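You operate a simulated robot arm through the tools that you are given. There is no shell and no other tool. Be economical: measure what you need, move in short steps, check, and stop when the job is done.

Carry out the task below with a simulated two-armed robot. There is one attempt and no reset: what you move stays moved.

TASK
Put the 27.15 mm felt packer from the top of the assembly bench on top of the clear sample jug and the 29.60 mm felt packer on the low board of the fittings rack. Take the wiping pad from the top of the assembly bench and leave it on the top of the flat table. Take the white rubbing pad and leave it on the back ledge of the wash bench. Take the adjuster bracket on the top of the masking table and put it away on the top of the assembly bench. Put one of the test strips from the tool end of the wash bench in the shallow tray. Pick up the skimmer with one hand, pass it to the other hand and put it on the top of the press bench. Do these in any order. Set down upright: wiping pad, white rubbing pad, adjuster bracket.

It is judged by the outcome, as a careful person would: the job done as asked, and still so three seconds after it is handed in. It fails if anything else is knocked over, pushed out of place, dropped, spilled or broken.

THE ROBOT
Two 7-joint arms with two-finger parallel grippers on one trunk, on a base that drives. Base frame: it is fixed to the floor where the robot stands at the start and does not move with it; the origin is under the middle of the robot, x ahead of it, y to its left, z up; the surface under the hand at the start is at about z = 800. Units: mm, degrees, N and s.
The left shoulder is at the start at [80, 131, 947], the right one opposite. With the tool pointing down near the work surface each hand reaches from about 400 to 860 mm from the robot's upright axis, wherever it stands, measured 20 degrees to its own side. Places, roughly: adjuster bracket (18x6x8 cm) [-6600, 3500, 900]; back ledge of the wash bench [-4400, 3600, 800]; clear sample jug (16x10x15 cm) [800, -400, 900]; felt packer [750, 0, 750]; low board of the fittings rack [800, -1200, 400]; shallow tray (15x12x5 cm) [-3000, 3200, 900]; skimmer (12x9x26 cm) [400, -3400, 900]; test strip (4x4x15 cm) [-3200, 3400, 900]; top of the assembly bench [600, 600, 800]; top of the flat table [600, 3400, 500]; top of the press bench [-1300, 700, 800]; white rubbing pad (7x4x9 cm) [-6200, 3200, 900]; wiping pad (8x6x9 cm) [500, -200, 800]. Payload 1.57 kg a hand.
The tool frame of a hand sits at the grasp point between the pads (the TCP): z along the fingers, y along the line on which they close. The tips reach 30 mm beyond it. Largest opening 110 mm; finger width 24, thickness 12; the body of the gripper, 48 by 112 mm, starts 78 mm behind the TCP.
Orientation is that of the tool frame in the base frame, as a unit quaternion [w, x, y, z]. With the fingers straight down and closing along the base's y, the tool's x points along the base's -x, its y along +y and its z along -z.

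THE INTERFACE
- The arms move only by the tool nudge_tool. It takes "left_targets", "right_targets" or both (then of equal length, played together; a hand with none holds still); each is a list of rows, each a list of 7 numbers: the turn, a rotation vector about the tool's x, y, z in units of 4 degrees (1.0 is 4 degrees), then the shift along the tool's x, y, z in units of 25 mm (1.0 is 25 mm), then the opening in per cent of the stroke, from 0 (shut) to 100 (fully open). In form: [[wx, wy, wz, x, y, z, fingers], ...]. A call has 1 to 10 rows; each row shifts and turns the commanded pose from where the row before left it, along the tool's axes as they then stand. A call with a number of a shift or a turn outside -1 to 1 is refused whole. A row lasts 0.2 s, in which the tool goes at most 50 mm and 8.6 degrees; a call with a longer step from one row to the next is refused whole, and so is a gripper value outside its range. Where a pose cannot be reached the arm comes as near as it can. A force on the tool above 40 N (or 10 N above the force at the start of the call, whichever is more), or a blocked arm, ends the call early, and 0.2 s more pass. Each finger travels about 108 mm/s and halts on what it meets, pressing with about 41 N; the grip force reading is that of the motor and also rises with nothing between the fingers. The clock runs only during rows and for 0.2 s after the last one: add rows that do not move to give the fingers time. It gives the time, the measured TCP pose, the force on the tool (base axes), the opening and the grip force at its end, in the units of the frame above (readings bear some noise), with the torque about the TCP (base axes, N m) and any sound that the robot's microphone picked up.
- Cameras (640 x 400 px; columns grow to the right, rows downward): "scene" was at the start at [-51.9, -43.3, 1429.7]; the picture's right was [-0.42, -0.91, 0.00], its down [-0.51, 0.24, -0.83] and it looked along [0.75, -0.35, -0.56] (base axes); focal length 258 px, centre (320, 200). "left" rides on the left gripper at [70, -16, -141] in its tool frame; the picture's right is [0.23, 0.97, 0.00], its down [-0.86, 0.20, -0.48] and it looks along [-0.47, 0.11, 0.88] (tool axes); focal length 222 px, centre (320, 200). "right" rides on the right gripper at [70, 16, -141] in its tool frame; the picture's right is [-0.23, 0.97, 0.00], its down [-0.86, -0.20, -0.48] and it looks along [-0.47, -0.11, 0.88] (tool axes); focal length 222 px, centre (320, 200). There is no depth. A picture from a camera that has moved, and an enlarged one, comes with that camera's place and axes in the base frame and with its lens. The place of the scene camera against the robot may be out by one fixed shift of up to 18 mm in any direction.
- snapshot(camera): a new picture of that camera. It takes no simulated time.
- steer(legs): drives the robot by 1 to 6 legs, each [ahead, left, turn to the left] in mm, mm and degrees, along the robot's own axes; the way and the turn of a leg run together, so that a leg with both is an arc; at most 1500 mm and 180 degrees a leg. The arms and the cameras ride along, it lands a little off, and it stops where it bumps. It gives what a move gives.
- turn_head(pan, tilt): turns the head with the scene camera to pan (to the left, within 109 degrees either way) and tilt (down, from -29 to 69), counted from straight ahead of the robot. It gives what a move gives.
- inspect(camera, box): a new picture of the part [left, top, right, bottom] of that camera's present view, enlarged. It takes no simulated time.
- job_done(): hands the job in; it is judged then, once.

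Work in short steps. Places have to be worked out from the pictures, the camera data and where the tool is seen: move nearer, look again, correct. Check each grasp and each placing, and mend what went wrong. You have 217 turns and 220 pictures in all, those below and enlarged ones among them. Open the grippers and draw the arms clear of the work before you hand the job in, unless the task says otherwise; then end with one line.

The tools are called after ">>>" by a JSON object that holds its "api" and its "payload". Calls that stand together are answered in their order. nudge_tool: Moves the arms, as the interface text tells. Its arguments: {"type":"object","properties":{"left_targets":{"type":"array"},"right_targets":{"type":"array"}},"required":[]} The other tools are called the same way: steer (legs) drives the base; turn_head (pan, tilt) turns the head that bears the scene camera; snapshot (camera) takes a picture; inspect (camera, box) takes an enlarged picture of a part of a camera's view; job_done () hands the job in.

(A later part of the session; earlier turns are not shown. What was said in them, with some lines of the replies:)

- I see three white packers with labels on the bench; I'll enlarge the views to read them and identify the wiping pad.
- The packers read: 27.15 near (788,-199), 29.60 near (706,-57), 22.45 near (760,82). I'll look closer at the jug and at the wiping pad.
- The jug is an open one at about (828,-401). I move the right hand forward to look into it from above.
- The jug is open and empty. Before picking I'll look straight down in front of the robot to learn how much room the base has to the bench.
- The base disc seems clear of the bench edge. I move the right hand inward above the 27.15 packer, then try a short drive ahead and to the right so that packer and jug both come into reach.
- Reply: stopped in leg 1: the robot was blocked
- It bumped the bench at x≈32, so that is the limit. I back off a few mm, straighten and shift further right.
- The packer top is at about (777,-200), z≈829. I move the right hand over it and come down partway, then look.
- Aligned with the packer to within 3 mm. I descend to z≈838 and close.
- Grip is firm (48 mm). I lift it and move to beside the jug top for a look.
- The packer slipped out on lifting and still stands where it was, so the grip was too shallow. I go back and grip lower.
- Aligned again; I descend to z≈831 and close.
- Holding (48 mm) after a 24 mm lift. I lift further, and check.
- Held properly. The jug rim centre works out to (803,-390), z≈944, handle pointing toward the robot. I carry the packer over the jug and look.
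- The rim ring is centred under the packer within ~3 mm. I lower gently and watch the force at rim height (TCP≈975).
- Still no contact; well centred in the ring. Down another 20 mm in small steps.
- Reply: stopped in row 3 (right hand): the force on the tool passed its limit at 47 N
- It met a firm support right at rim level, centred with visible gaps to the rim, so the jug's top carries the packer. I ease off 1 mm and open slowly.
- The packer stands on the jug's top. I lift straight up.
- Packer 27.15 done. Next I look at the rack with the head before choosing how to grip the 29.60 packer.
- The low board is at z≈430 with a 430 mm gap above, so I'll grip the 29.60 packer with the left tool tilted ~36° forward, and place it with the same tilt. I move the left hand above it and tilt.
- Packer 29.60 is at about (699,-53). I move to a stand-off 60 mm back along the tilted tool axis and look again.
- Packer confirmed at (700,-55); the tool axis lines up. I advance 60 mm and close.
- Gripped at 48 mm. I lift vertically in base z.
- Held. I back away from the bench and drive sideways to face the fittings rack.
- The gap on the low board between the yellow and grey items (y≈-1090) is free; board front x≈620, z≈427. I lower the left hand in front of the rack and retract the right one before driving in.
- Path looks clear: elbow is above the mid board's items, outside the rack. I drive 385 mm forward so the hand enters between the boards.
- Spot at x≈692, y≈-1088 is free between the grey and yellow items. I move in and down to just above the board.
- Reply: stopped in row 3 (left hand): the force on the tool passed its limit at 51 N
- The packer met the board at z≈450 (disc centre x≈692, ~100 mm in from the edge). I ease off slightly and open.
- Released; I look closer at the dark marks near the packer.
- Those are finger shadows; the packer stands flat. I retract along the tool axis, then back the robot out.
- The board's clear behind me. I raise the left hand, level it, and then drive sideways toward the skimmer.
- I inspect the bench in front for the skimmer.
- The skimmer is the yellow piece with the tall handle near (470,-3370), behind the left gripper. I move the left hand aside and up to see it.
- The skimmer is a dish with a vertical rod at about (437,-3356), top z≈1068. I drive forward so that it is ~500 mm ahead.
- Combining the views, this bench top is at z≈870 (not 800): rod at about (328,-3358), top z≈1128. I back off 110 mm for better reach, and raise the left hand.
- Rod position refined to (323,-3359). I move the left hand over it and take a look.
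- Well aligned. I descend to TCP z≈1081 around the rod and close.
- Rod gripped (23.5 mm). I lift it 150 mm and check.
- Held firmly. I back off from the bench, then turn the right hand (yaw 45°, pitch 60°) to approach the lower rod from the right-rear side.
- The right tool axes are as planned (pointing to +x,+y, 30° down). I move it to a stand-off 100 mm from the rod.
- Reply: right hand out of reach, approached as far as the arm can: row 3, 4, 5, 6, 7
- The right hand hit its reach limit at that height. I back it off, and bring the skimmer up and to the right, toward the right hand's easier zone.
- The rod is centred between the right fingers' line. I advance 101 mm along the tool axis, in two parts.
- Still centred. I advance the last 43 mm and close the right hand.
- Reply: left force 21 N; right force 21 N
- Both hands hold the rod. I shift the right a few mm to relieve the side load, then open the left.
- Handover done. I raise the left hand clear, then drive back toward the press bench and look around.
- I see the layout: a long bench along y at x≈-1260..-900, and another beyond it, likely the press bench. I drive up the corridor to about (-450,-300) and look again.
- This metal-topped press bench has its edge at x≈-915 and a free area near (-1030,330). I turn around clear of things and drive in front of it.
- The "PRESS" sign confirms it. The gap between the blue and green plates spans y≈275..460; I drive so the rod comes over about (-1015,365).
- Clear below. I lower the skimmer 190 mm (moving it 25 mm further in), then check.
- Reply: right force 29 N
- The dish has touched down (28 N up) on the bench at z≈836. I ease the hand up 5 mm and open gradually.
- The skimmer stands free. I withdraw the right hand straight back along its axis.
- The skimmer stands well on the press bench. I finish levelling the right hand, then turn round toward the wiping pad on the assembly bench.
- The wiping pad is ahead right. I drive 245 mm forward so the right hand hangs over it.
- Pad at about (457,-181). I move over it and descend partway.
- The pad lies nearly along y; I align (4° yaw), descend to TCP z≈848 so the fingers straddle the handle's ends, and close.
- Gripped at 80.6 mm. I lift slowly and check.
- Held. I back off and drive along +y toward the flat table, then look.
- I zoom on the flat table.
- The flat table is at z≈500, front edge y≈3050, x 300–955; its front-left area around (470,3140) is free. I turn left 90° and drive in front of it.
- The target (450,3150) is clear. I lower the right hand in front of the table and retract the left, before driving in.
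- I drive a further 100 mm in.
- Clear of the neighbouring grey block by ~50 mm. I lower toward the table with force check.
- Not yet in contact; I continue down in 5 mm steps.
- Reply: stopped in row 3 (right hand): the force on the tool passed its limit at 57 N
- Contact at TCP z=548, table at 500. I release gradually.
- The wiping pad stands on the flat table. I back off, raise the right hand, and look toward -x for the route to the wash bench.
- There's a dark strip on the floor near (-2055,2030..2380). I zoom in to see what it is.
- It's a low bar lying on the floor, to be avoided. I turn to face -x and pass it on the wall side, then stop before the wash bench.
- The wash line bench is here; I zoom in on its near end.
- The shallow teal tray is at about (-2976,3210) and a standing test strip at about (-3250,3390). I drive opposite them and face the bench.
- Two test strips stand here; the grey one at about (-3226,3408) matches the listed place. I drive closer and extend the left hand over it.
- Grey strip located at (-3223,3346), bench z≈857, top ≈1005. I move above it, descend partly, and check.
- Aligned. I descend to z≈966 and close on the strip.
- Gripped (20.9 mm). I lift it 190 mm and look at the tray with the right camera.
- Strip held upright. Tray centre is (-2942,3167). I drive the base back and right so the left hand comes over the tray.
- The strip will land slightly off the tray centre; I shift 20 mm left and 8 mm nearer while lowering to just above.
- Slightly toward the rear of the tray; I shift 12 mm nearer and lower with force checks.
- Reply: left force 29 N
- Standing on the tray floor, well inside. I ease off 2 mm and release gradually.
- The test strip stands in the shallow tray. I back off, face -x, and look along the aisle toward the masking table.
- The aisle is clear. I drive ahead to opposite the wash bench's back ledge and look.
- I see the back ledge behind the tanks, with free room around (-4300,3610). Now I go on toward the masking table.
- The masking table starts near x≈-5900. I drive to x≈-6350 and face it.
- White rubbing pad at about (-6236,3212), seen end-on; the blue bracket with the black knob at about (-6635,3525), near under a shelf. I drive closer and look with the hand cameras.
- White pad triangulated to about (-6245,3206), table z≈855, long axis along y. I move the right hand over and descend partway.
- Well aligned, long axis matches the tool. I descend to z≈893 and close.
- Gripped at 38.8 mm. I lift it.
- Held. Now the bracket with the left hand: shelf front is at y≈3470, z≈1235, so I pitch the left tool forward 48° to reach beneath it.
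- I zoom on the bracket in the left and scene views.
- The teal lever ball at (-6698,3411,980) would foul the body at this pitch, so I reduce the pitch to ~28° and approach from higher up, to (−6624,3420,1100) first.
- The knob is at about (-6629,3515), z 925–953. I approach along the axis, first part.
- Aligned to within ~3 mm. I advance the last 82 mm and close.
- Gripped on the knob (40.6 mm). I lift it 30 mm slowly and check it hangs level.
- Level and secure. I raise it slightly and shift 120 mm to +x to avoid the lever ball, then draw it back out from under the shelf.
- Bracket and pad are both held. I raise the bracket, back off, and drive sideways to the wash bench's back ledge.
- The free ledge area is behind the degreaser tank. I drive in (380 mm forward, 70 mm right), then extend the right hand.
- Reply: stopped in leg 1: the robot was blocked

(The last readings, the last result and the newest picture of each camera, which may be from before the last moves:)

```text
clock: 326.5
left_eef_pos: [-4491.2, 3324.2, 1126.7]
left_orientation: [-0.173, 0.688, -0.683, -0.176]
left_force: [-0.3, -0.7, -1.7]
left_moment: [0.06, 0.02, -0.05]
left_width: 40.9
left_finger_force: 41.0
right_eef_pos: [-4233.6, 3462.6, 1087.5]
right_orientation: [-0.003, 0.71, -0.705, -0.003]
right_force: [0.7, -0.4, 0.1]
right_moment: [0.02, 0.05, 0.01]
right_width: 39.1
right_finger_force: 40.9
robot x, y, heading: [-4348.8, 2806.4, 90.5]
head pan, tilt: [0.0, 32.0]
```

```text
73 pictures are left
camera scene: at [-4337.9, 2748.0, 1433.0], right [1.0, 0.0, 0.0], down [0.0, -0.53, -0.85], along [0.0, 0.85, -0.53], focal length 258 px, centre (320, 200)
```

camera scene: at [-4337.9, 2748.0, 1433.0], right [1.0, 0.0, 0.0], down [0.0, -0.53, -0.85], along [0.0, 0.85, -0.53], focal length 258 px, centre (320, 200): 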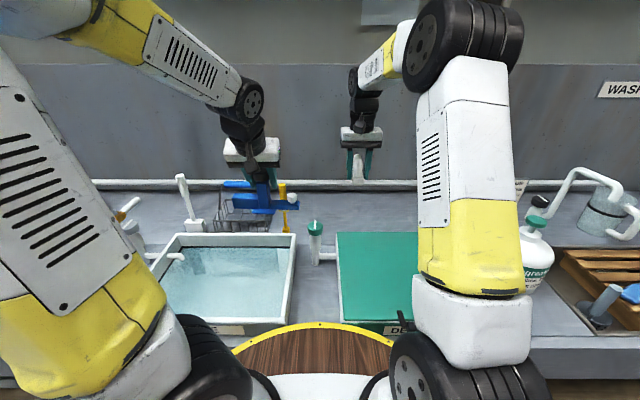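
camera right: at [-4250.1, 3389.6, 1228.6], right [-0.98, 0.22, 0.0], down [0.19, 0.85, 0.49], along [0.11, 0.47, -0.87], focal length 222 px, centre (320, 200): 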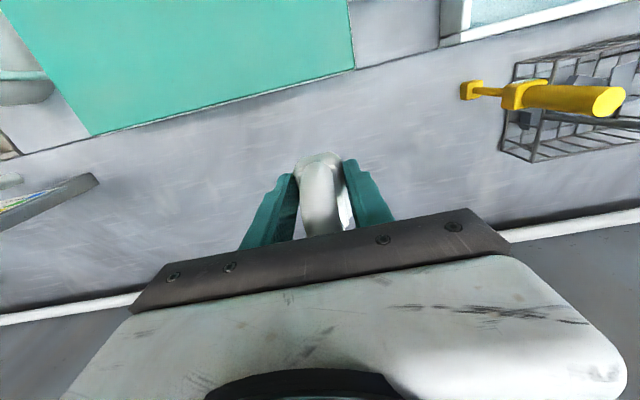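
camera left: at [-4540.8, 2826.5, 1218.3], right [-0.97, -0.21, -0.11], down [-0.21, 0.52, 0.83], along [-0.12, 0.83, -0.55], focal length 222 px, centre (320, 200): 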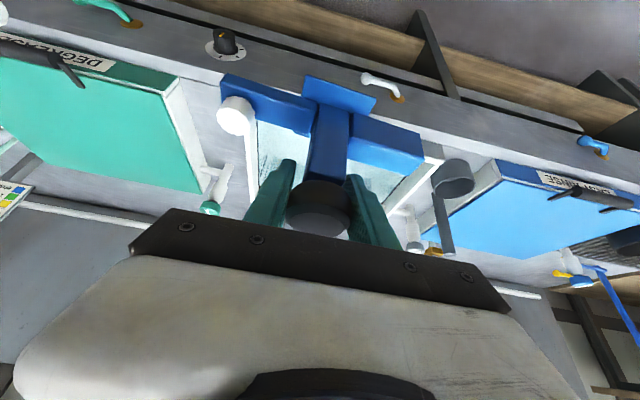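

The ledge strip spans y≈3410–3720 here and is clear. I extend to y≈3570 and lower partway.

>>> {"api": "nudge_tool", "payload": {"right_targets": [[0, 0, 0, -0.9, 0, 0, 0], [0, 0, 0, -0.9, 0, 0, 0], [0, 0, 0, -0.9, 0, 0, 0], [0, 0, 0, -0.9, 0, 0, 0], [0, 0, 0, -0.7, 0, 0.6, 0], [0, 0, 0, 0, 0, 1, 0], [0, 0, 0, 0, 0, 1, 0], [0, 0, 0, 0, 0, 1, 0], [0, 0, 0, 0, 0, 1, 0], [0, 0, 0, 0, 0, 1, 0]]}}

>>> {"api": "snapshot", "payload": {"camera": "right"}}

```text
clock: 328.7
left_eef_pos: [-4490.7, 3323.5, 1126.3]
left_orientation: [-0.173, 0.688, -0.682, -0.175]
left_force: [-0.3, 0.2, -1.8]
left_moment: [0.02, 0.02, 0.0]
left_width: 40.7
left_finger_force: 40.9
right_eef_pos: [-4234.5, 3569.2, 947.7]
right_orientation: [-0.004, 0.71, -0.704, -0.004]
right_force: [-1.1, 0.0, -0.7]
right_moment: [0.06, 0.0, 0.02]
right_width: 38.8
right_finger_force: 41.4
robot x, y, heading: [-4347.7, 2804.0, 90.1]
head pan, tilt: [0.0, 32.0]
```

```text
72 pictures are left
camera right: at [-4251.2, 3498.4, 1088.5], right [-0.98, 0.22, 0.0], down [0.19, 0.85, 0.49], along [0.1, 0.48, -0.87], focal length 222 px, centre (320, 200)
```

right: 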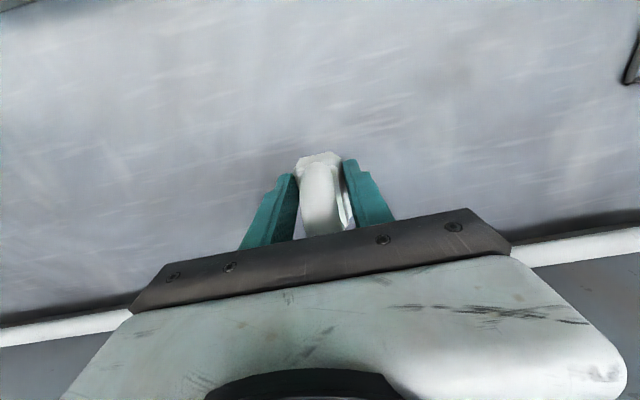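

Good spot. I lower in small steps until contact.

>>> {"api": "nudge_tool", "payload": {"right_targets": [[0, 0, 0, 0, 0, 0.7, 0], [0, 0, 0, 0, 0, 0.5, 0], [0, 0, 0, 0, 0, 0.2, 0], [0, 0, 0, 0, 0, 0.2, 0], [0, 0, 0, 0, 0, 0.2, 0], [0, 0, 0, 0, 0, 0.2, 0], [0, 0, 0, 0, 0, 0.2, 0], [0, 0, 0, 0, 0, 0.2, 0]]}}

```text
clock: 330.5
left_eef_pos: [-4491.8, 3323.3, 1127.9]
left_orientation: [-0.174, 0.688, -0.683, -0.176]
left_force: [0.0, 0.8, -1.7]
left_moment: [-0.01, 0.02, -0.02]
left_width: 40.5
left_finger_force: 40.6
right_eef_pos: [-4235.6, 3570.5, 892.4]
right_orientation: [-0.005, 0.709, -0.705, -0.006]
right_force: [1.1, -11.4, 39.6]
right_moment: [-0.71, -0.06, -0.01]
right_width: 39.0
right_finger_force: 41.0
robot x, y, heading: [-4344.2, 2803.9, 90.1]
head pan, tilt: [0.0, 32.0]
```

In contact (40 N). I ease up 4 mm and release.

>>> {"api": "nudge_tool", "payload": {"right_targets": [[0, 0, 0, 0, 0, -0.16, 0], [0, 0, 0, 0, 0, 0, 0], [0, 0, 0, 0, 0, 0, 36], [0, 0, 0, 0, 0, 0, 40], [0, 0, 0, 0, 0, 0, 48], [0, 0, 0, 0, 0, 0, 60], [0, 0, 0, 0, 0, 0, 70], [0, 0, 0, 0, 0, -0.5, 70], [0, 0, 0, 0, 0, -1, 70], [0, 0, 0, 0, 0, -1, 70]]}}

>>> {"api": "snapshot", "payload": {"camera": "right"}}

```text
clock: 332.7
left_eef_pos: [-4490.5, 3324.2, 1126.6]
left_orientation: [-0.173, 0.688, -0.683, -0.175]
left_force: [0.1, 0.2, -1.9]
left_moment: [-0.01, 0.03, 0.01]
left_width: 40.5
left_finger_force: 41.4
right_eef_pos: [-4233.0, 3571.4, 954.9]
right_orientation: [-0.003, 0.71, -0.704, -0.004]
right_force: [0.2, 0.1, 0.1]
right_moment: [-0.01, 0.01, 0.02]
right_width: 77.0
right_finger_force: 0.0
robot x, y, heading: [-4346.5, 2805.5, 90.2]
head pan, tilt: [0.0, 32.0]
```

```text
71 pictures are left
camera right: at [-4249.3, 3499.1, 1095.6], right [-0.98, 0.22, 0.0], down [0.19, 0.85, 0.49], along [0.11, 0.47, -0.87], focal length 222 px, centre (320, 200)
```

right: 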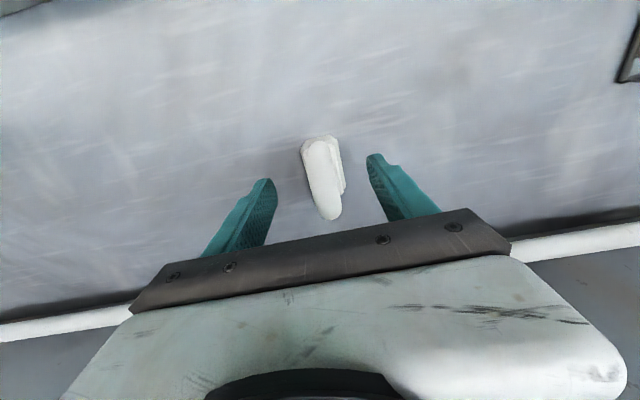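

The white pad stands on the ledge. I raise and retract the right hand, then back away.

>>> {"api": "nudge_tool", "payload": {"right_targets": [[0, 0, 0, 0, 0, -1, 70], [0, 0, 0, 0, 0, -1, 70], [0, 0, 0, 0, 0, -1, 70], [0, 0, 0, 0.5, 0, -1, 70], [0, 0, 0, 1, 0, -1, 70], [0, 0, 0, 1, 0, 0, 70], [0, 0, 0, 1, 0, 0, 70], [0, 0, 0, 1, 0, 0, 70], [0, 0, 0, 1, 0, 0, 70], [0, 0, 0, 1, 0, 0, 70]]}}

>>> {"api": "nudge_tool", "payload": {"right_targets": [[0, 0, 0, 1, 0, 0, 70], [0, 0, 0, 1, 0, 0, 70], [0, 0, 0, 1, 0, 0, 70], [0, 0, 0, 1, 0, 0, 70], [0, 0, 0, 1, 0, 0, 70], [0, 0, 0, 1, 0, 0, 70], [0, 0, 0, 1, 0, 0, 70]]}}

>>> {"api": "inspect", "payload": {"camera": "scene", "box": [100, 150, 460, 360]}}

```text
clock: 334.9
left_eef_pos: [-4490.4, 3324.6, 1126.9]
left_orientation: [-0.174, 0.688, -0.683, -0.175]
left_force: [0.6, 0.2, -1.5]
left_moment: [0.01, 0.02, 0.01]
left_width: 40.6
left_finger_force: 41.6
right_eef_pos: [-4232.1, 3406.1, 1077.7]
right_orientation: [-0.003, 0.71, -0.705, -0.003]
right_force: [0.9, -0.2, 0.7]
right_moment: [0.0, 0.0, -0.03]
right_width: 77.0
right_finger_force: 0.1
robot x, y, heading: [-4348.9, 2804.7, 90.2]
head pan, tilt: [0.0, 32.0]
```

```text
clock: 336.5
left_eef_pos: [-4489.7, 3324.6, 1126.8]
left_orientation: [-0.174, 0.688, -0.682, -0.175]
left_force: [0.7, 0.0, -1.8]
left_moment: [0.02, 0.02, 0.03]
left_width: 40.6
left_finger_force: 40.6
right_eef_pos: [-4231.4, 3230.5, 1074.3]
right_orientation: [-0.003, 0.709, -0.705, -0.003]
right_force: [-0.2, 0.2, -0.2]
right_moment: [-0.03, 0.01, -0.02]
right_width: 77.1
right_finger_force: 0.1
robot x, y, heading: [-4345.6, 2803.1, 90.1]
head pan, tilt: [0.0, 32.0]
```

```text
1.78 times, centred on (280, 255) of scene
camera zoom: at [-4337.9, 2748.6, 1433.1], right [1.0, 0.0, 0.0], down [0.0, -0.53, -0.85], along [0.0, 0.85, -0.53], focal length 459 px, centre (391, 102)
```

zoom: 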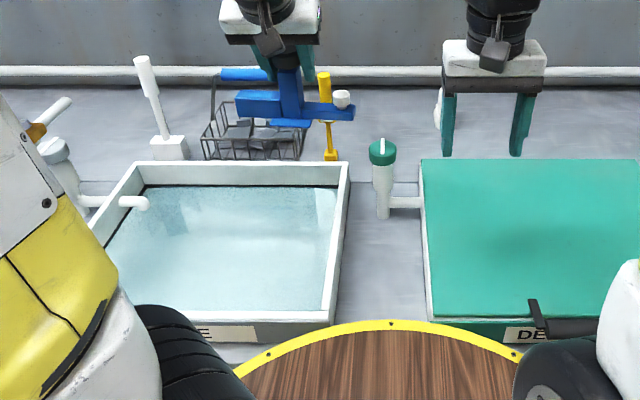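

Everything undisturbed. I back off, turn to face +x, pass the floor bar on the wall side, and stop at x≈-1400.

>>> {"api": "steer", "payload": {"legs": [[-350, 0, 0], [0, 0, -90], [0, 265, 0], [1470, 0, 0], [1470, 0, 0]]}}

>>> {"api": "snapshot", "payload": {"camera": "scene"}}

```text
clock: 357.8
left_eef_pos: [-902.4, 2931.4, 1126.0]
left_orientation: [0.247, -0.01, 0.969, 0.003]
left_force: [-0.3, -0.2, -2.1]
left_moment: [0.02, 0.01, 0.0]
left_width: 40.5
left_finger_force: 40.8
right_eef_pos: [-993.4, 2671.4, 1074.4]
right_orientation: [0.004, -0.009, 1.0, 0.0]
right_force: [0.1, 0.0, -0.3]
right_moment: [-0.01, 0.0, -0.05]
right_width: 77.0
right_finger_force: 0.0
robot x, y, heading: [-1422.9, 2779.2, 0.9]
head pan, tilt: [0.0, 32.0]
```

```text
69 pictures are left
camera scene: at [-1463.5, 2774.1, 1433.1], right [0.02, -1.0, 0.0], down [-0.53, -0.01, -0.85], along [0.85, 0.01, -0.53], focal length 258 px, centre (320, 200)
```

scene: 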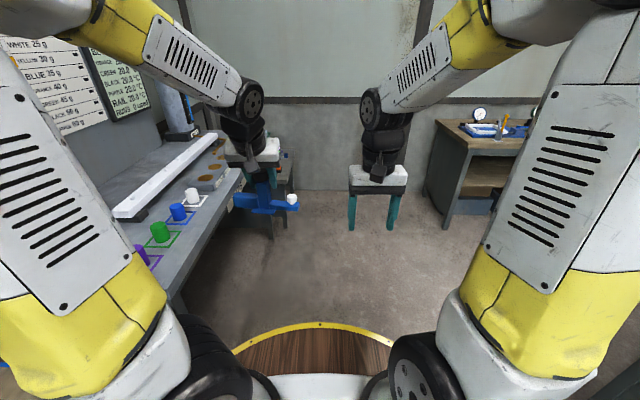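

All well. I continue: right, ahead to x≈-350, then down the aisle to the assembly bench.

>>> {"api": "steer", "payload": {"legs": [[0, -450, -0.9], [1060, 0, 0], [0, -1300, 0], [0, -1250, 0]]}}

>>> {"api": "turn_head", "payload": {"pan": 0, "tilt": 38}}

>>> {"api": "snapshot", "payload": {"camera": "scene"}}

```text
clock: 377.6
left_eef_pos: [231.2, -47.2, 1127.6]
left_orientation: [0.247, -0.008, 0.969, 0.002]
left_force: [-0.1, -1.1, -2.6]
left_moment: [-0.02, -0.03, 0.03]
left_width: 39.5
left_finger_force: 41.0
right_eef_pos: [141.0, -309.1, 1074.0]
right_orientation: [0.005, -0.008, 1.0, 0.0]
right_force: [0.0, -0.1, 0.6]
right_moment: [-0.01, 0.0, 0.01]
right_width: 77.0
right_finger_force: 0.1
robot x, y, heading: [-283.5, -196.4, 0.9]
head pan, tilt: [0.0, 32.0]
```

```text
clock: 378.3
left_eef_pos: [231.3, -49.2, 1125.7]
left_orientation: [0.246, -0.008, 0.969, 0.002]
left_force: [0.3, 0.3, -2.6]
left_moment: [-0.01, -0.03, -0.01]
left_width: 39.7
left_finger_force: 40.9
right_eef_pos: [140.7, -307.4, 1074.1]
right_orientation: [0.004, -0.009, 1.0, 0.0]
right_force: [1.1, 0.7, 0.5]
right_moment: [0.01, 0.0, 0.02]
right_width: 77.1
right_finger_force: 0.1
robot x, y, heading: [-287.8, -195.6, 0.9]
head pan, tilt: [0.0, 38.0]
```

```text
68 pictures are left
camera scene: at [-332.6, -203.3, 1423.9], right [0.01, -1.0, 0.0], down [-0.62, -0.01, -0.79], along [0.79, 0.01, -0.62], focal length 258 px, centre (320, 200)
```

scene: 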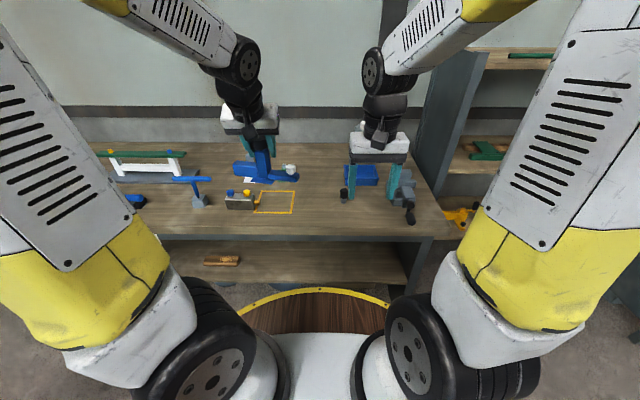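

I check how the bracket sits in the left hand.

>>> {"api": "inspect", "payload": {"camera": "scene", "box": [200, 80, 440, 250]}}

>>> {"api": "snapshot", "payload": {"camera": "left"}}

```text
2.35 times, centred on (320, 165) of scene
camera zoom: at [-332.6, -203.3, 1423.9], right [0.01, -1.0, 0.0], down [-0.62, -0.01, -0.79], along [0.79, 0.01, -0.62], focal length 608 px, centre (320, 282)
```

zoom: 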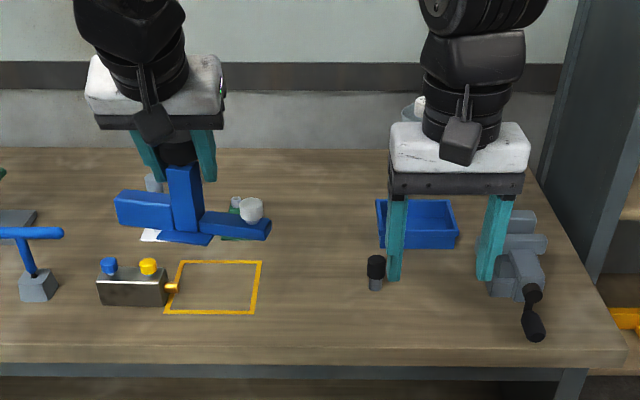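

```text
66 pictures are left
camera left: at [103.7, -65.4, 1218.0], right [-0.22, 0.97, -0.11], down [0.52, 0.21, 0.83], along [0.83, 0.12, -0.55], focal length 222 px, centre (320, 200)
```

left: 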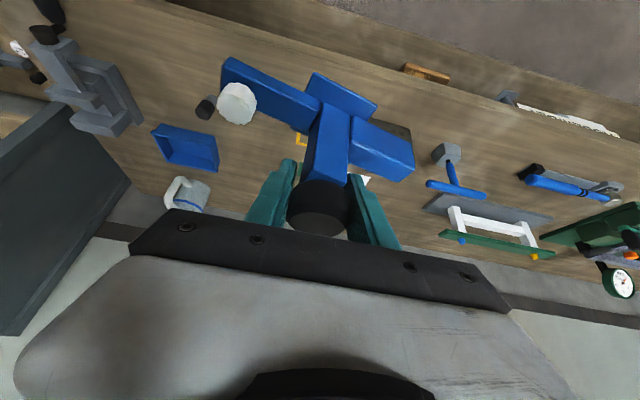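

The bracket has turned a little about the knob axis but hangs upright. I drive to the bench.

>>> {"api": "steer", "payload": {"legs": [[290, 0, -0.9]]}}

>>> {"api": "snapshot", "payload": {"camera": "left"}}

>>> {"api": "snapshot", "payload": {"camera": "right"}}

```text
clock: 380.3
left_eef_pos: [524.1, -56.2, 1126.1]
left_orientation: [0.246, 0.0, 0.969, 0.0]
left_force: [0.2, 0.0, -1.9]
left_moment: [0.01, -0.03, 0.0]
left_width: 39.8
left_finger_force: 41.3
right_eef_pos: [429.1, -315.5, 1074.1]
right_orientation: [0.006, 0.001, 1.0, 0.0]
right_force: [0.4, -1.0, -0.4]
right_moment: [0.0, 0.04, 0.0]
right_width: 77.1
right_finger_force: 0.1
robot x, y, heading: [7.1, -199.2, -0.2]
head pan, tilt: [0.0, 38.0]
```

```text
65 pictures are left
camera left: at [395.9, -71.2, 1218.0], right [-0.2, 0.97, -0.11], down [0.52, 0.2, 0.83], along [0.83, 0.11, -0.55], focal length 222 px, centre (320, 200)
```

left: 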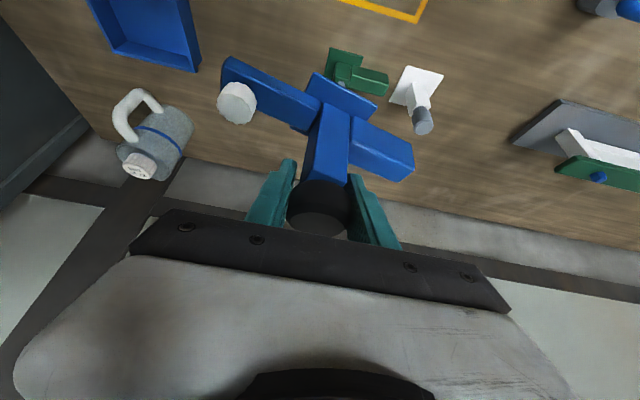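

```text
64 pictures are left
camera right: at [357.6, -299.4, 1216.0], right [0.23, 0.97, 0.0], down [0.85, -0.2, 0.49], along [0.47, -0.11, -0.87], focal length 222 px, centre (320, 200)
```

right: 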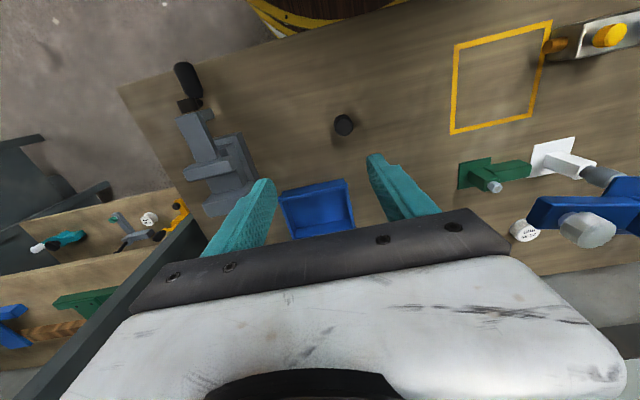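

The area around (725,-140) is free. I move the bracket over it, lowering to about 120 mm above the bench.

>>> {"api": "nudge_tool", "payload": {"left_targets": [[0, 0, 0, -0.518, -0.373, 0.919, 0], [0, 0, 0, -0.518, -0.373, 0.919, 0], [0, 0, 0, -0.518, -0.373, 0.919, 0], [0, 0, 0, -0.518, -0.373, 0.919, 0], [0, 0, 0, -0.518, -0.373, 0.919, 0], [0, 0, 0, -0.518, -0.373, 0.919, 0], [0, 0, 0, -0.518, -0.373, 0.919, 0], [0, 0, 0, -0.518, -0.373, 0.919, 0], [0, 0, 0, -0.518, -0.373, 0.919, 0]]}}

>>> {"api": "snapshot", "payload": {"camera": "left"}}

>>> {"api": "snapshot", "payload": {"camera": "scene"}}

```text
clock: 382.3
left_eef_pos: [725.8, -140.3, 1002.5]
left_orientation: [0.246, 0.001, 0.969, 0.0]
left_force: [-0.8, 0.7, -1.1]
left_moment: [0.0, -0.01, 0.0]
left_width: 40.0
left_finger_force: 41.0
right_eef_pos: [428.0, -315.1, 1073.9]
right_orientation: [0.005, 0.0, 1.0, 0.0]
right_force: [-0.1, -0.3, 1.0]
right_moment: [-0.01, 0.01, 0.01]
right_width: 76.9
right_finger_force: 0.1
robot x, y, heading: [3.4, -193.1, -0.2]
head pan, tilt: [0.0, 38.0]
```

```text
63 pictures are left
camera left: at [597.0, -155.5, 1092.9], right [-0.2, 0.97, -0.11], down [0.52, 0.2, 0.83], along [0.83, 0.11, -0.55], focal length 222 px, centre (320, 200)
```

left: 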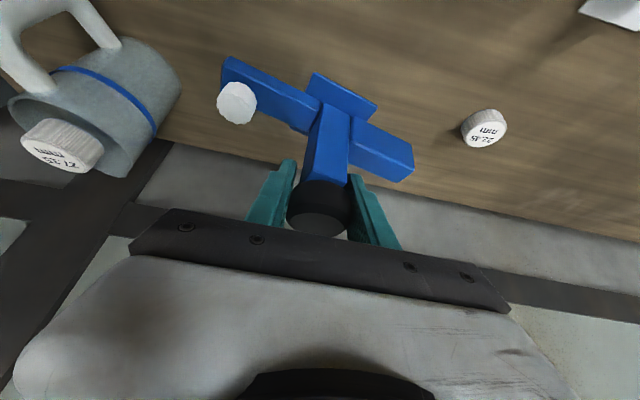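

```text
62 pictures are left
camera scene: at [-43.0, -201.1, 1423.8], right [0.0, -1.0, 0.0], down [-0.62, 0.0, -0.79], along [0.79, 0.0, -0.62], focal length 258 px, centre (320, 200)
```

scene: 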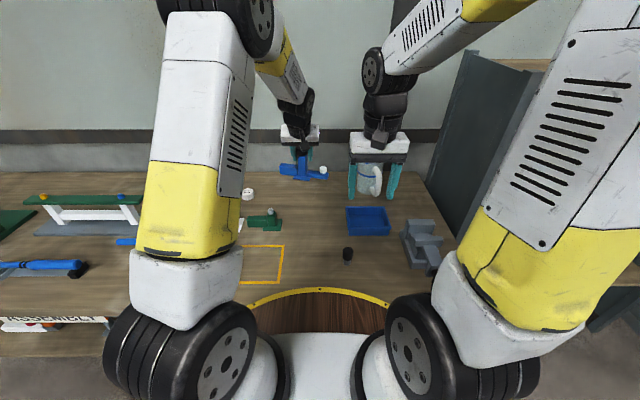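

Clear landing spot. I lower 105 mm and then in small steps to contact.

>>> {"api": "nudge_tool", "payload": {"left_targets": [[0, 0, 0, 0.5, 0, 0.92, 0], [0, 0, 0, 0.5, 0, 0.92, 0], [0, 0, 0, 0.5, 0, 0.92, 0], [0, 0, 0, 0.5, 0, 0.92, 0], [0, 0, 0, 0.095, 0, 0.176, 0], [0, 0, 0, 0.095, 0, 0.176, 0], [0, 0, 0, 0.095, 0, 0.176, 0], [0, 0, 0, 0.095, 0, 0.176, 0], [0, 0, 0, 0.095, 0, 0.176, 0]]}}

>>> {"api": "snapshot", "payload": {"camera": "left"}}

```text
clock: 384.3
left_eef_pos: [727.7, -140.5, 874.8]
left_orientation: [0.25, 0.001, 0.968, -0.001]
left_force: [2.5, 5.5, 34.2]
left_moment: [0.1, 0.25, 0.08]
left_width: 40.5
left_finger_force: 40.6
right_eef_pos: [427.9, -314.0, 1075.0]
right_orientation: [0.006, 0.001, 1.0, 0.0]
right_force: [0.5, 0.2, -0.1]
right_moment: [0.0, 0.0, 0.0]
right_width: 76.9
right_finger_force: 0.0
robot x, y, heading: [5.2, -191.6, -0.1]
head pan, tilt: [0.0, 38.0]
```

```text
61 pictures are left
camera left: at [598.3, -155.8, 964.8], right [-0.2, 0.97, -0.11], down [0.52, 0.2, 0.83], along [0.83, 0.11, -0.54], focal length 222 px, centre (320, 200)
```

left: 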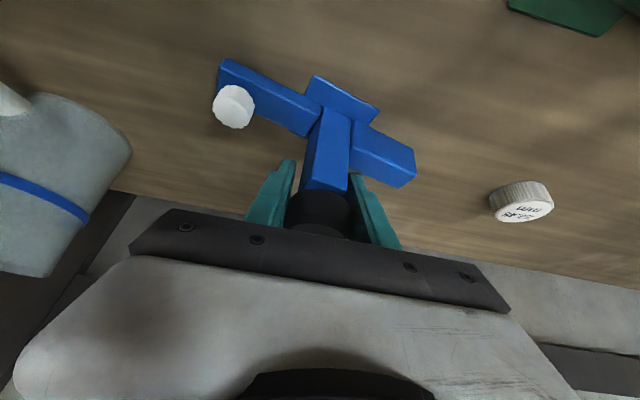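

Contact at 34 N, level. I ease 3 mm and release gradually.

>>> {"api": "nudge_tool", "payload": {"left_targets": [[0, 0, 0, -0.05, 0, -0.1, 0], [0, 0, 0, 0, 0, 0, 0], [0, 0, 0, 0, 0, 0, 37], [0, 0, 0, 0, 0, 0, 41], [0, 0, 0, 0, 0, 0, 50], [0, 0, 0, 0, 0, 0, 62], [0, 0, 0, 0, 0, 0, 70]]}}

>>> {"api": "snapshot", "payload": {"camera": "left"}}

```text
clock: 385.9
left_eef_pos: [726.3, -141.3, 873.0]
left_orientation: [0.246, 0.001, 0.969, 0.0]
left_force: [0.1, 0.2, 0.6]
left_moment: [-0.01, -0.02, 0.03]
left_width: 76.9
left_finger_force: 0.1
right_eef_pos: [429.3, -315.9, 1074.7]
right_orientation: [0.005, 0.001, 1.0, -0.001]
right_force: [-0.2, 0.2, 0.6]
right_moment: [0.02, 0.02, -0.06]
right_width: 77.1
right_finger_force: 0.2
robot x, y, heading: [5.4, -196.6, -0.5]
head pan, tilt: [0.0, 38.0]
```

```text
60 pictures are left
camera left: at [596.6, -156.2, 964.6], right [-0.2, 0.97, -0.11], down [0.52, 0.2, 0.83], along [0.83, 0.11, -0.55], focal length 222 px, centre (320, 200)
```

left: 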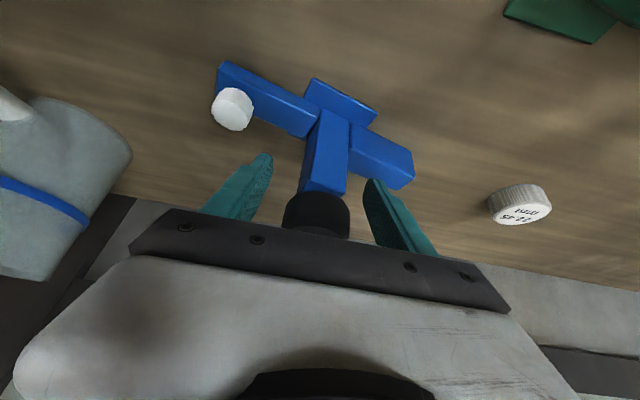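

Released and upright. I withdraw along the tool axis and look.

>>> {"api": "nudge_tool", "payload": {"left_targets": [[0, 0, 0, 0, 0, -0.4, 72], [0, 0, 0, 0, 0, -0.8, 72], [0, 0, 0, 0, 0, -1, 72], [0, 0, 0, 0, 0, -1, 72], [0, 0, 0, 0, 0, -1, 72], [0, 0, 0, 0, 0, -1, 72], [0, 0, 0, 0, 0, -1, 80], [0, 0, 0, 0, 0, -1, 90]]}}

>>> {"api": "snapshot", "payload": {"camera": "left"}}

>>> {"api": "steer", "payload": {"legs": [[-280, 0, 0]]}}

>>> {"api": "snapshot", "payload": {"camera": "scene"}}

```text
clock: 387.7
left_eef_pos: [639.6, -140.9, 1031.8]
left_orientation: [0.245, 0.0, 0.97, 0.0]
left_force: [0.4, 0.0, -0.3]
left_moment: [0.01, 0.0, -0.05]
left_width: 99.2
left_finger_force: 0.0
right_eef_pos: [429.4, -315.5, 1073.4]
right_orientation: [0.005, 0.001, 1.0, 0.0]
right_force: [-0.4, -0.9, 0.3]
right_moment: [-0.01, 0.02, 0.0]
right_width: 76.7
right_finger_force: 0.1
robot x, y, heading: [2.2, -194.8, -0.5]
head pan, tilt: [0.0, 38.0]
```

```text
59 pictures are left
camera left: at [510.9, -156.2, 1123.1], right [-0.2, 0.97, -0.11], down [0.52, 0.2, 0.83], along [0.83, 0.11, -0.55], focal length 222 px, centre (320, 200)
```

left: 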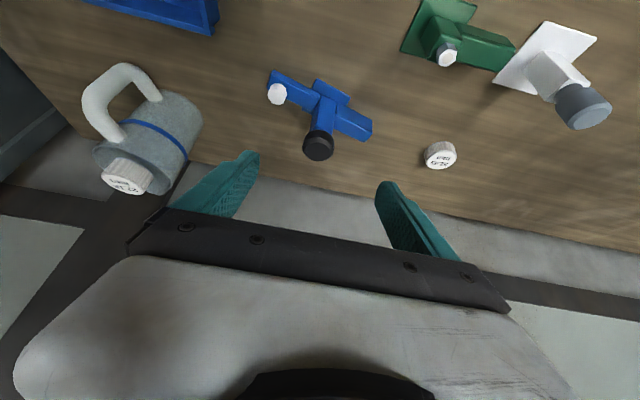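

```text
clock: 389.7
left_eef_pos: [359.4, -142.5, 1031.4]
left_orientation: [0.246, 0.005, 0.969, -0.001]
left_force: [-0.3, 0.0, -0.4]
left_moment: [-0.01, -0.01, -0.03]
left_width: 98.9
left_finger_force: 0.1
right_eef_pos: [148.4, -315.8, 1074.0]
right_orientation: [0.005, 0.004, 1.0, 0.0]
right_force: [-0.1, 0.8, -0.3]
right_moment: [0.0, 0.0, 0.0]
right_width: 77.2
right_finger_force: 0.1
robot x, y, heading: [-275.3, -192.7, -0.4]
head pan, tilt: [0.0, 38.0]
```

```text
58 pictures are left
camera scene: at [-323.8, -198.4, 1423.9], right [-0.01, -1.0, 0.0], down [-0.62, 0.01, -0.79], along [0.79, -0.01, -0.62], focal length 258 px, centre (320, 200)
```

scene: 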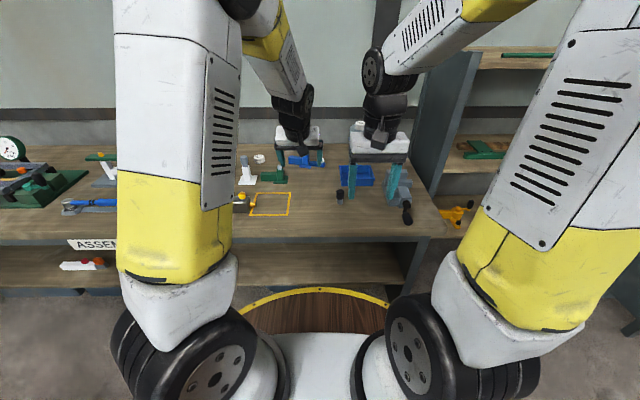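

All items placed; a last check on the press bench and the grippers (opening the right fully).

>>> {"api": "nudge_tool", "payload": {"right_targets": [[0, 0, 0, 0, 0, 0, 100], [0, 0, 0, 0, 0, 0, 100]], "left_targets": [[0, 0, 0, 0, 0, -0.8, 100], [0, 0, 0, 0, 0, -0.8, 100]]}}

>>> {"api": "turn_head", "payload": {"pan": 109, "tilt": 20}}

>>> {"api": "snapshot", "payload": {"camera": "scene"}}

```text
clock: 390.3
left_eef_pos: [339.6, -142.6, 1066.9]
left_orientation: [0.246, 0.005, 0.969, -0.002]
left_force: [-0.4, -0.2, -0.2]
left_moment: [-0.02, 0.01, -0.01]
left_width: 110.1
left_finger_force: 0.0
right_eef_pos: [148.2, -315.3, 1073.1]
right_orientation: [0.004, 0.004, 1.0, 0.0]
right_force: [0.5, -0.6, -0.3]
right_moment: [0.0, 0.03, -0.04]
right_width: 110.0
right_finger_force: 0.0
robot x, y, heading: [-279.1, -192.4, -0.7]
head pan, tilt: [0.0, 38.0]
```

```text
clock: 392.1
left_eef_pos: [339.4, -141.8, 1066.2]
left_orientation: [0.247, 0.004, 0.969, -0.001]
left_force: [-0.5, 0.1, 0.0]
left_moment: [0.02, 0.0, 0.0]
left_width: 110.0
left_finger_force: 0.0
right_eef_pos: [146.2, -313.6, 1074.3]
right_orientation: [0.005, 0.004, 1.0, -0.001]
right_force: [0.4, -0.7, 0.7]
right_moment: [0.02, 0.03, -0.03]
right_width: 109.9
right_finger_force: 0.2
robot x, y, heading: [-278.5, -194.4, -0.5]
head pan, tilt: [108.9, 20.0]
```

```text
57 pictures are left
camera scene: at [-439.2, -108.9, 1452.3], right [0.95, 0.31, 0.0], down [0.11, -0.33, -0.94], along [-0.29, 0.89, -0.34], focal length 258 px, centre (320, 200)
```

scene: 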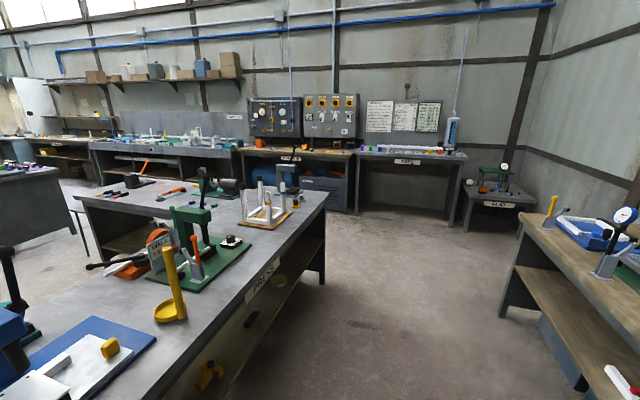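

The skimmer stands on the press bench and the wiping pad is on the flat table; both grippers are open and clear. I hand in.

>>> {"api": "job_done", "payload": {}}

```text
The job is handed in.
```

All seven items were placed as asked, the grippers are open and the arms are clear of the work, and the job is handed in; I re-checked the skimmer on the press bench at the end, and all other items were last checked when they were placed or seen in passing.
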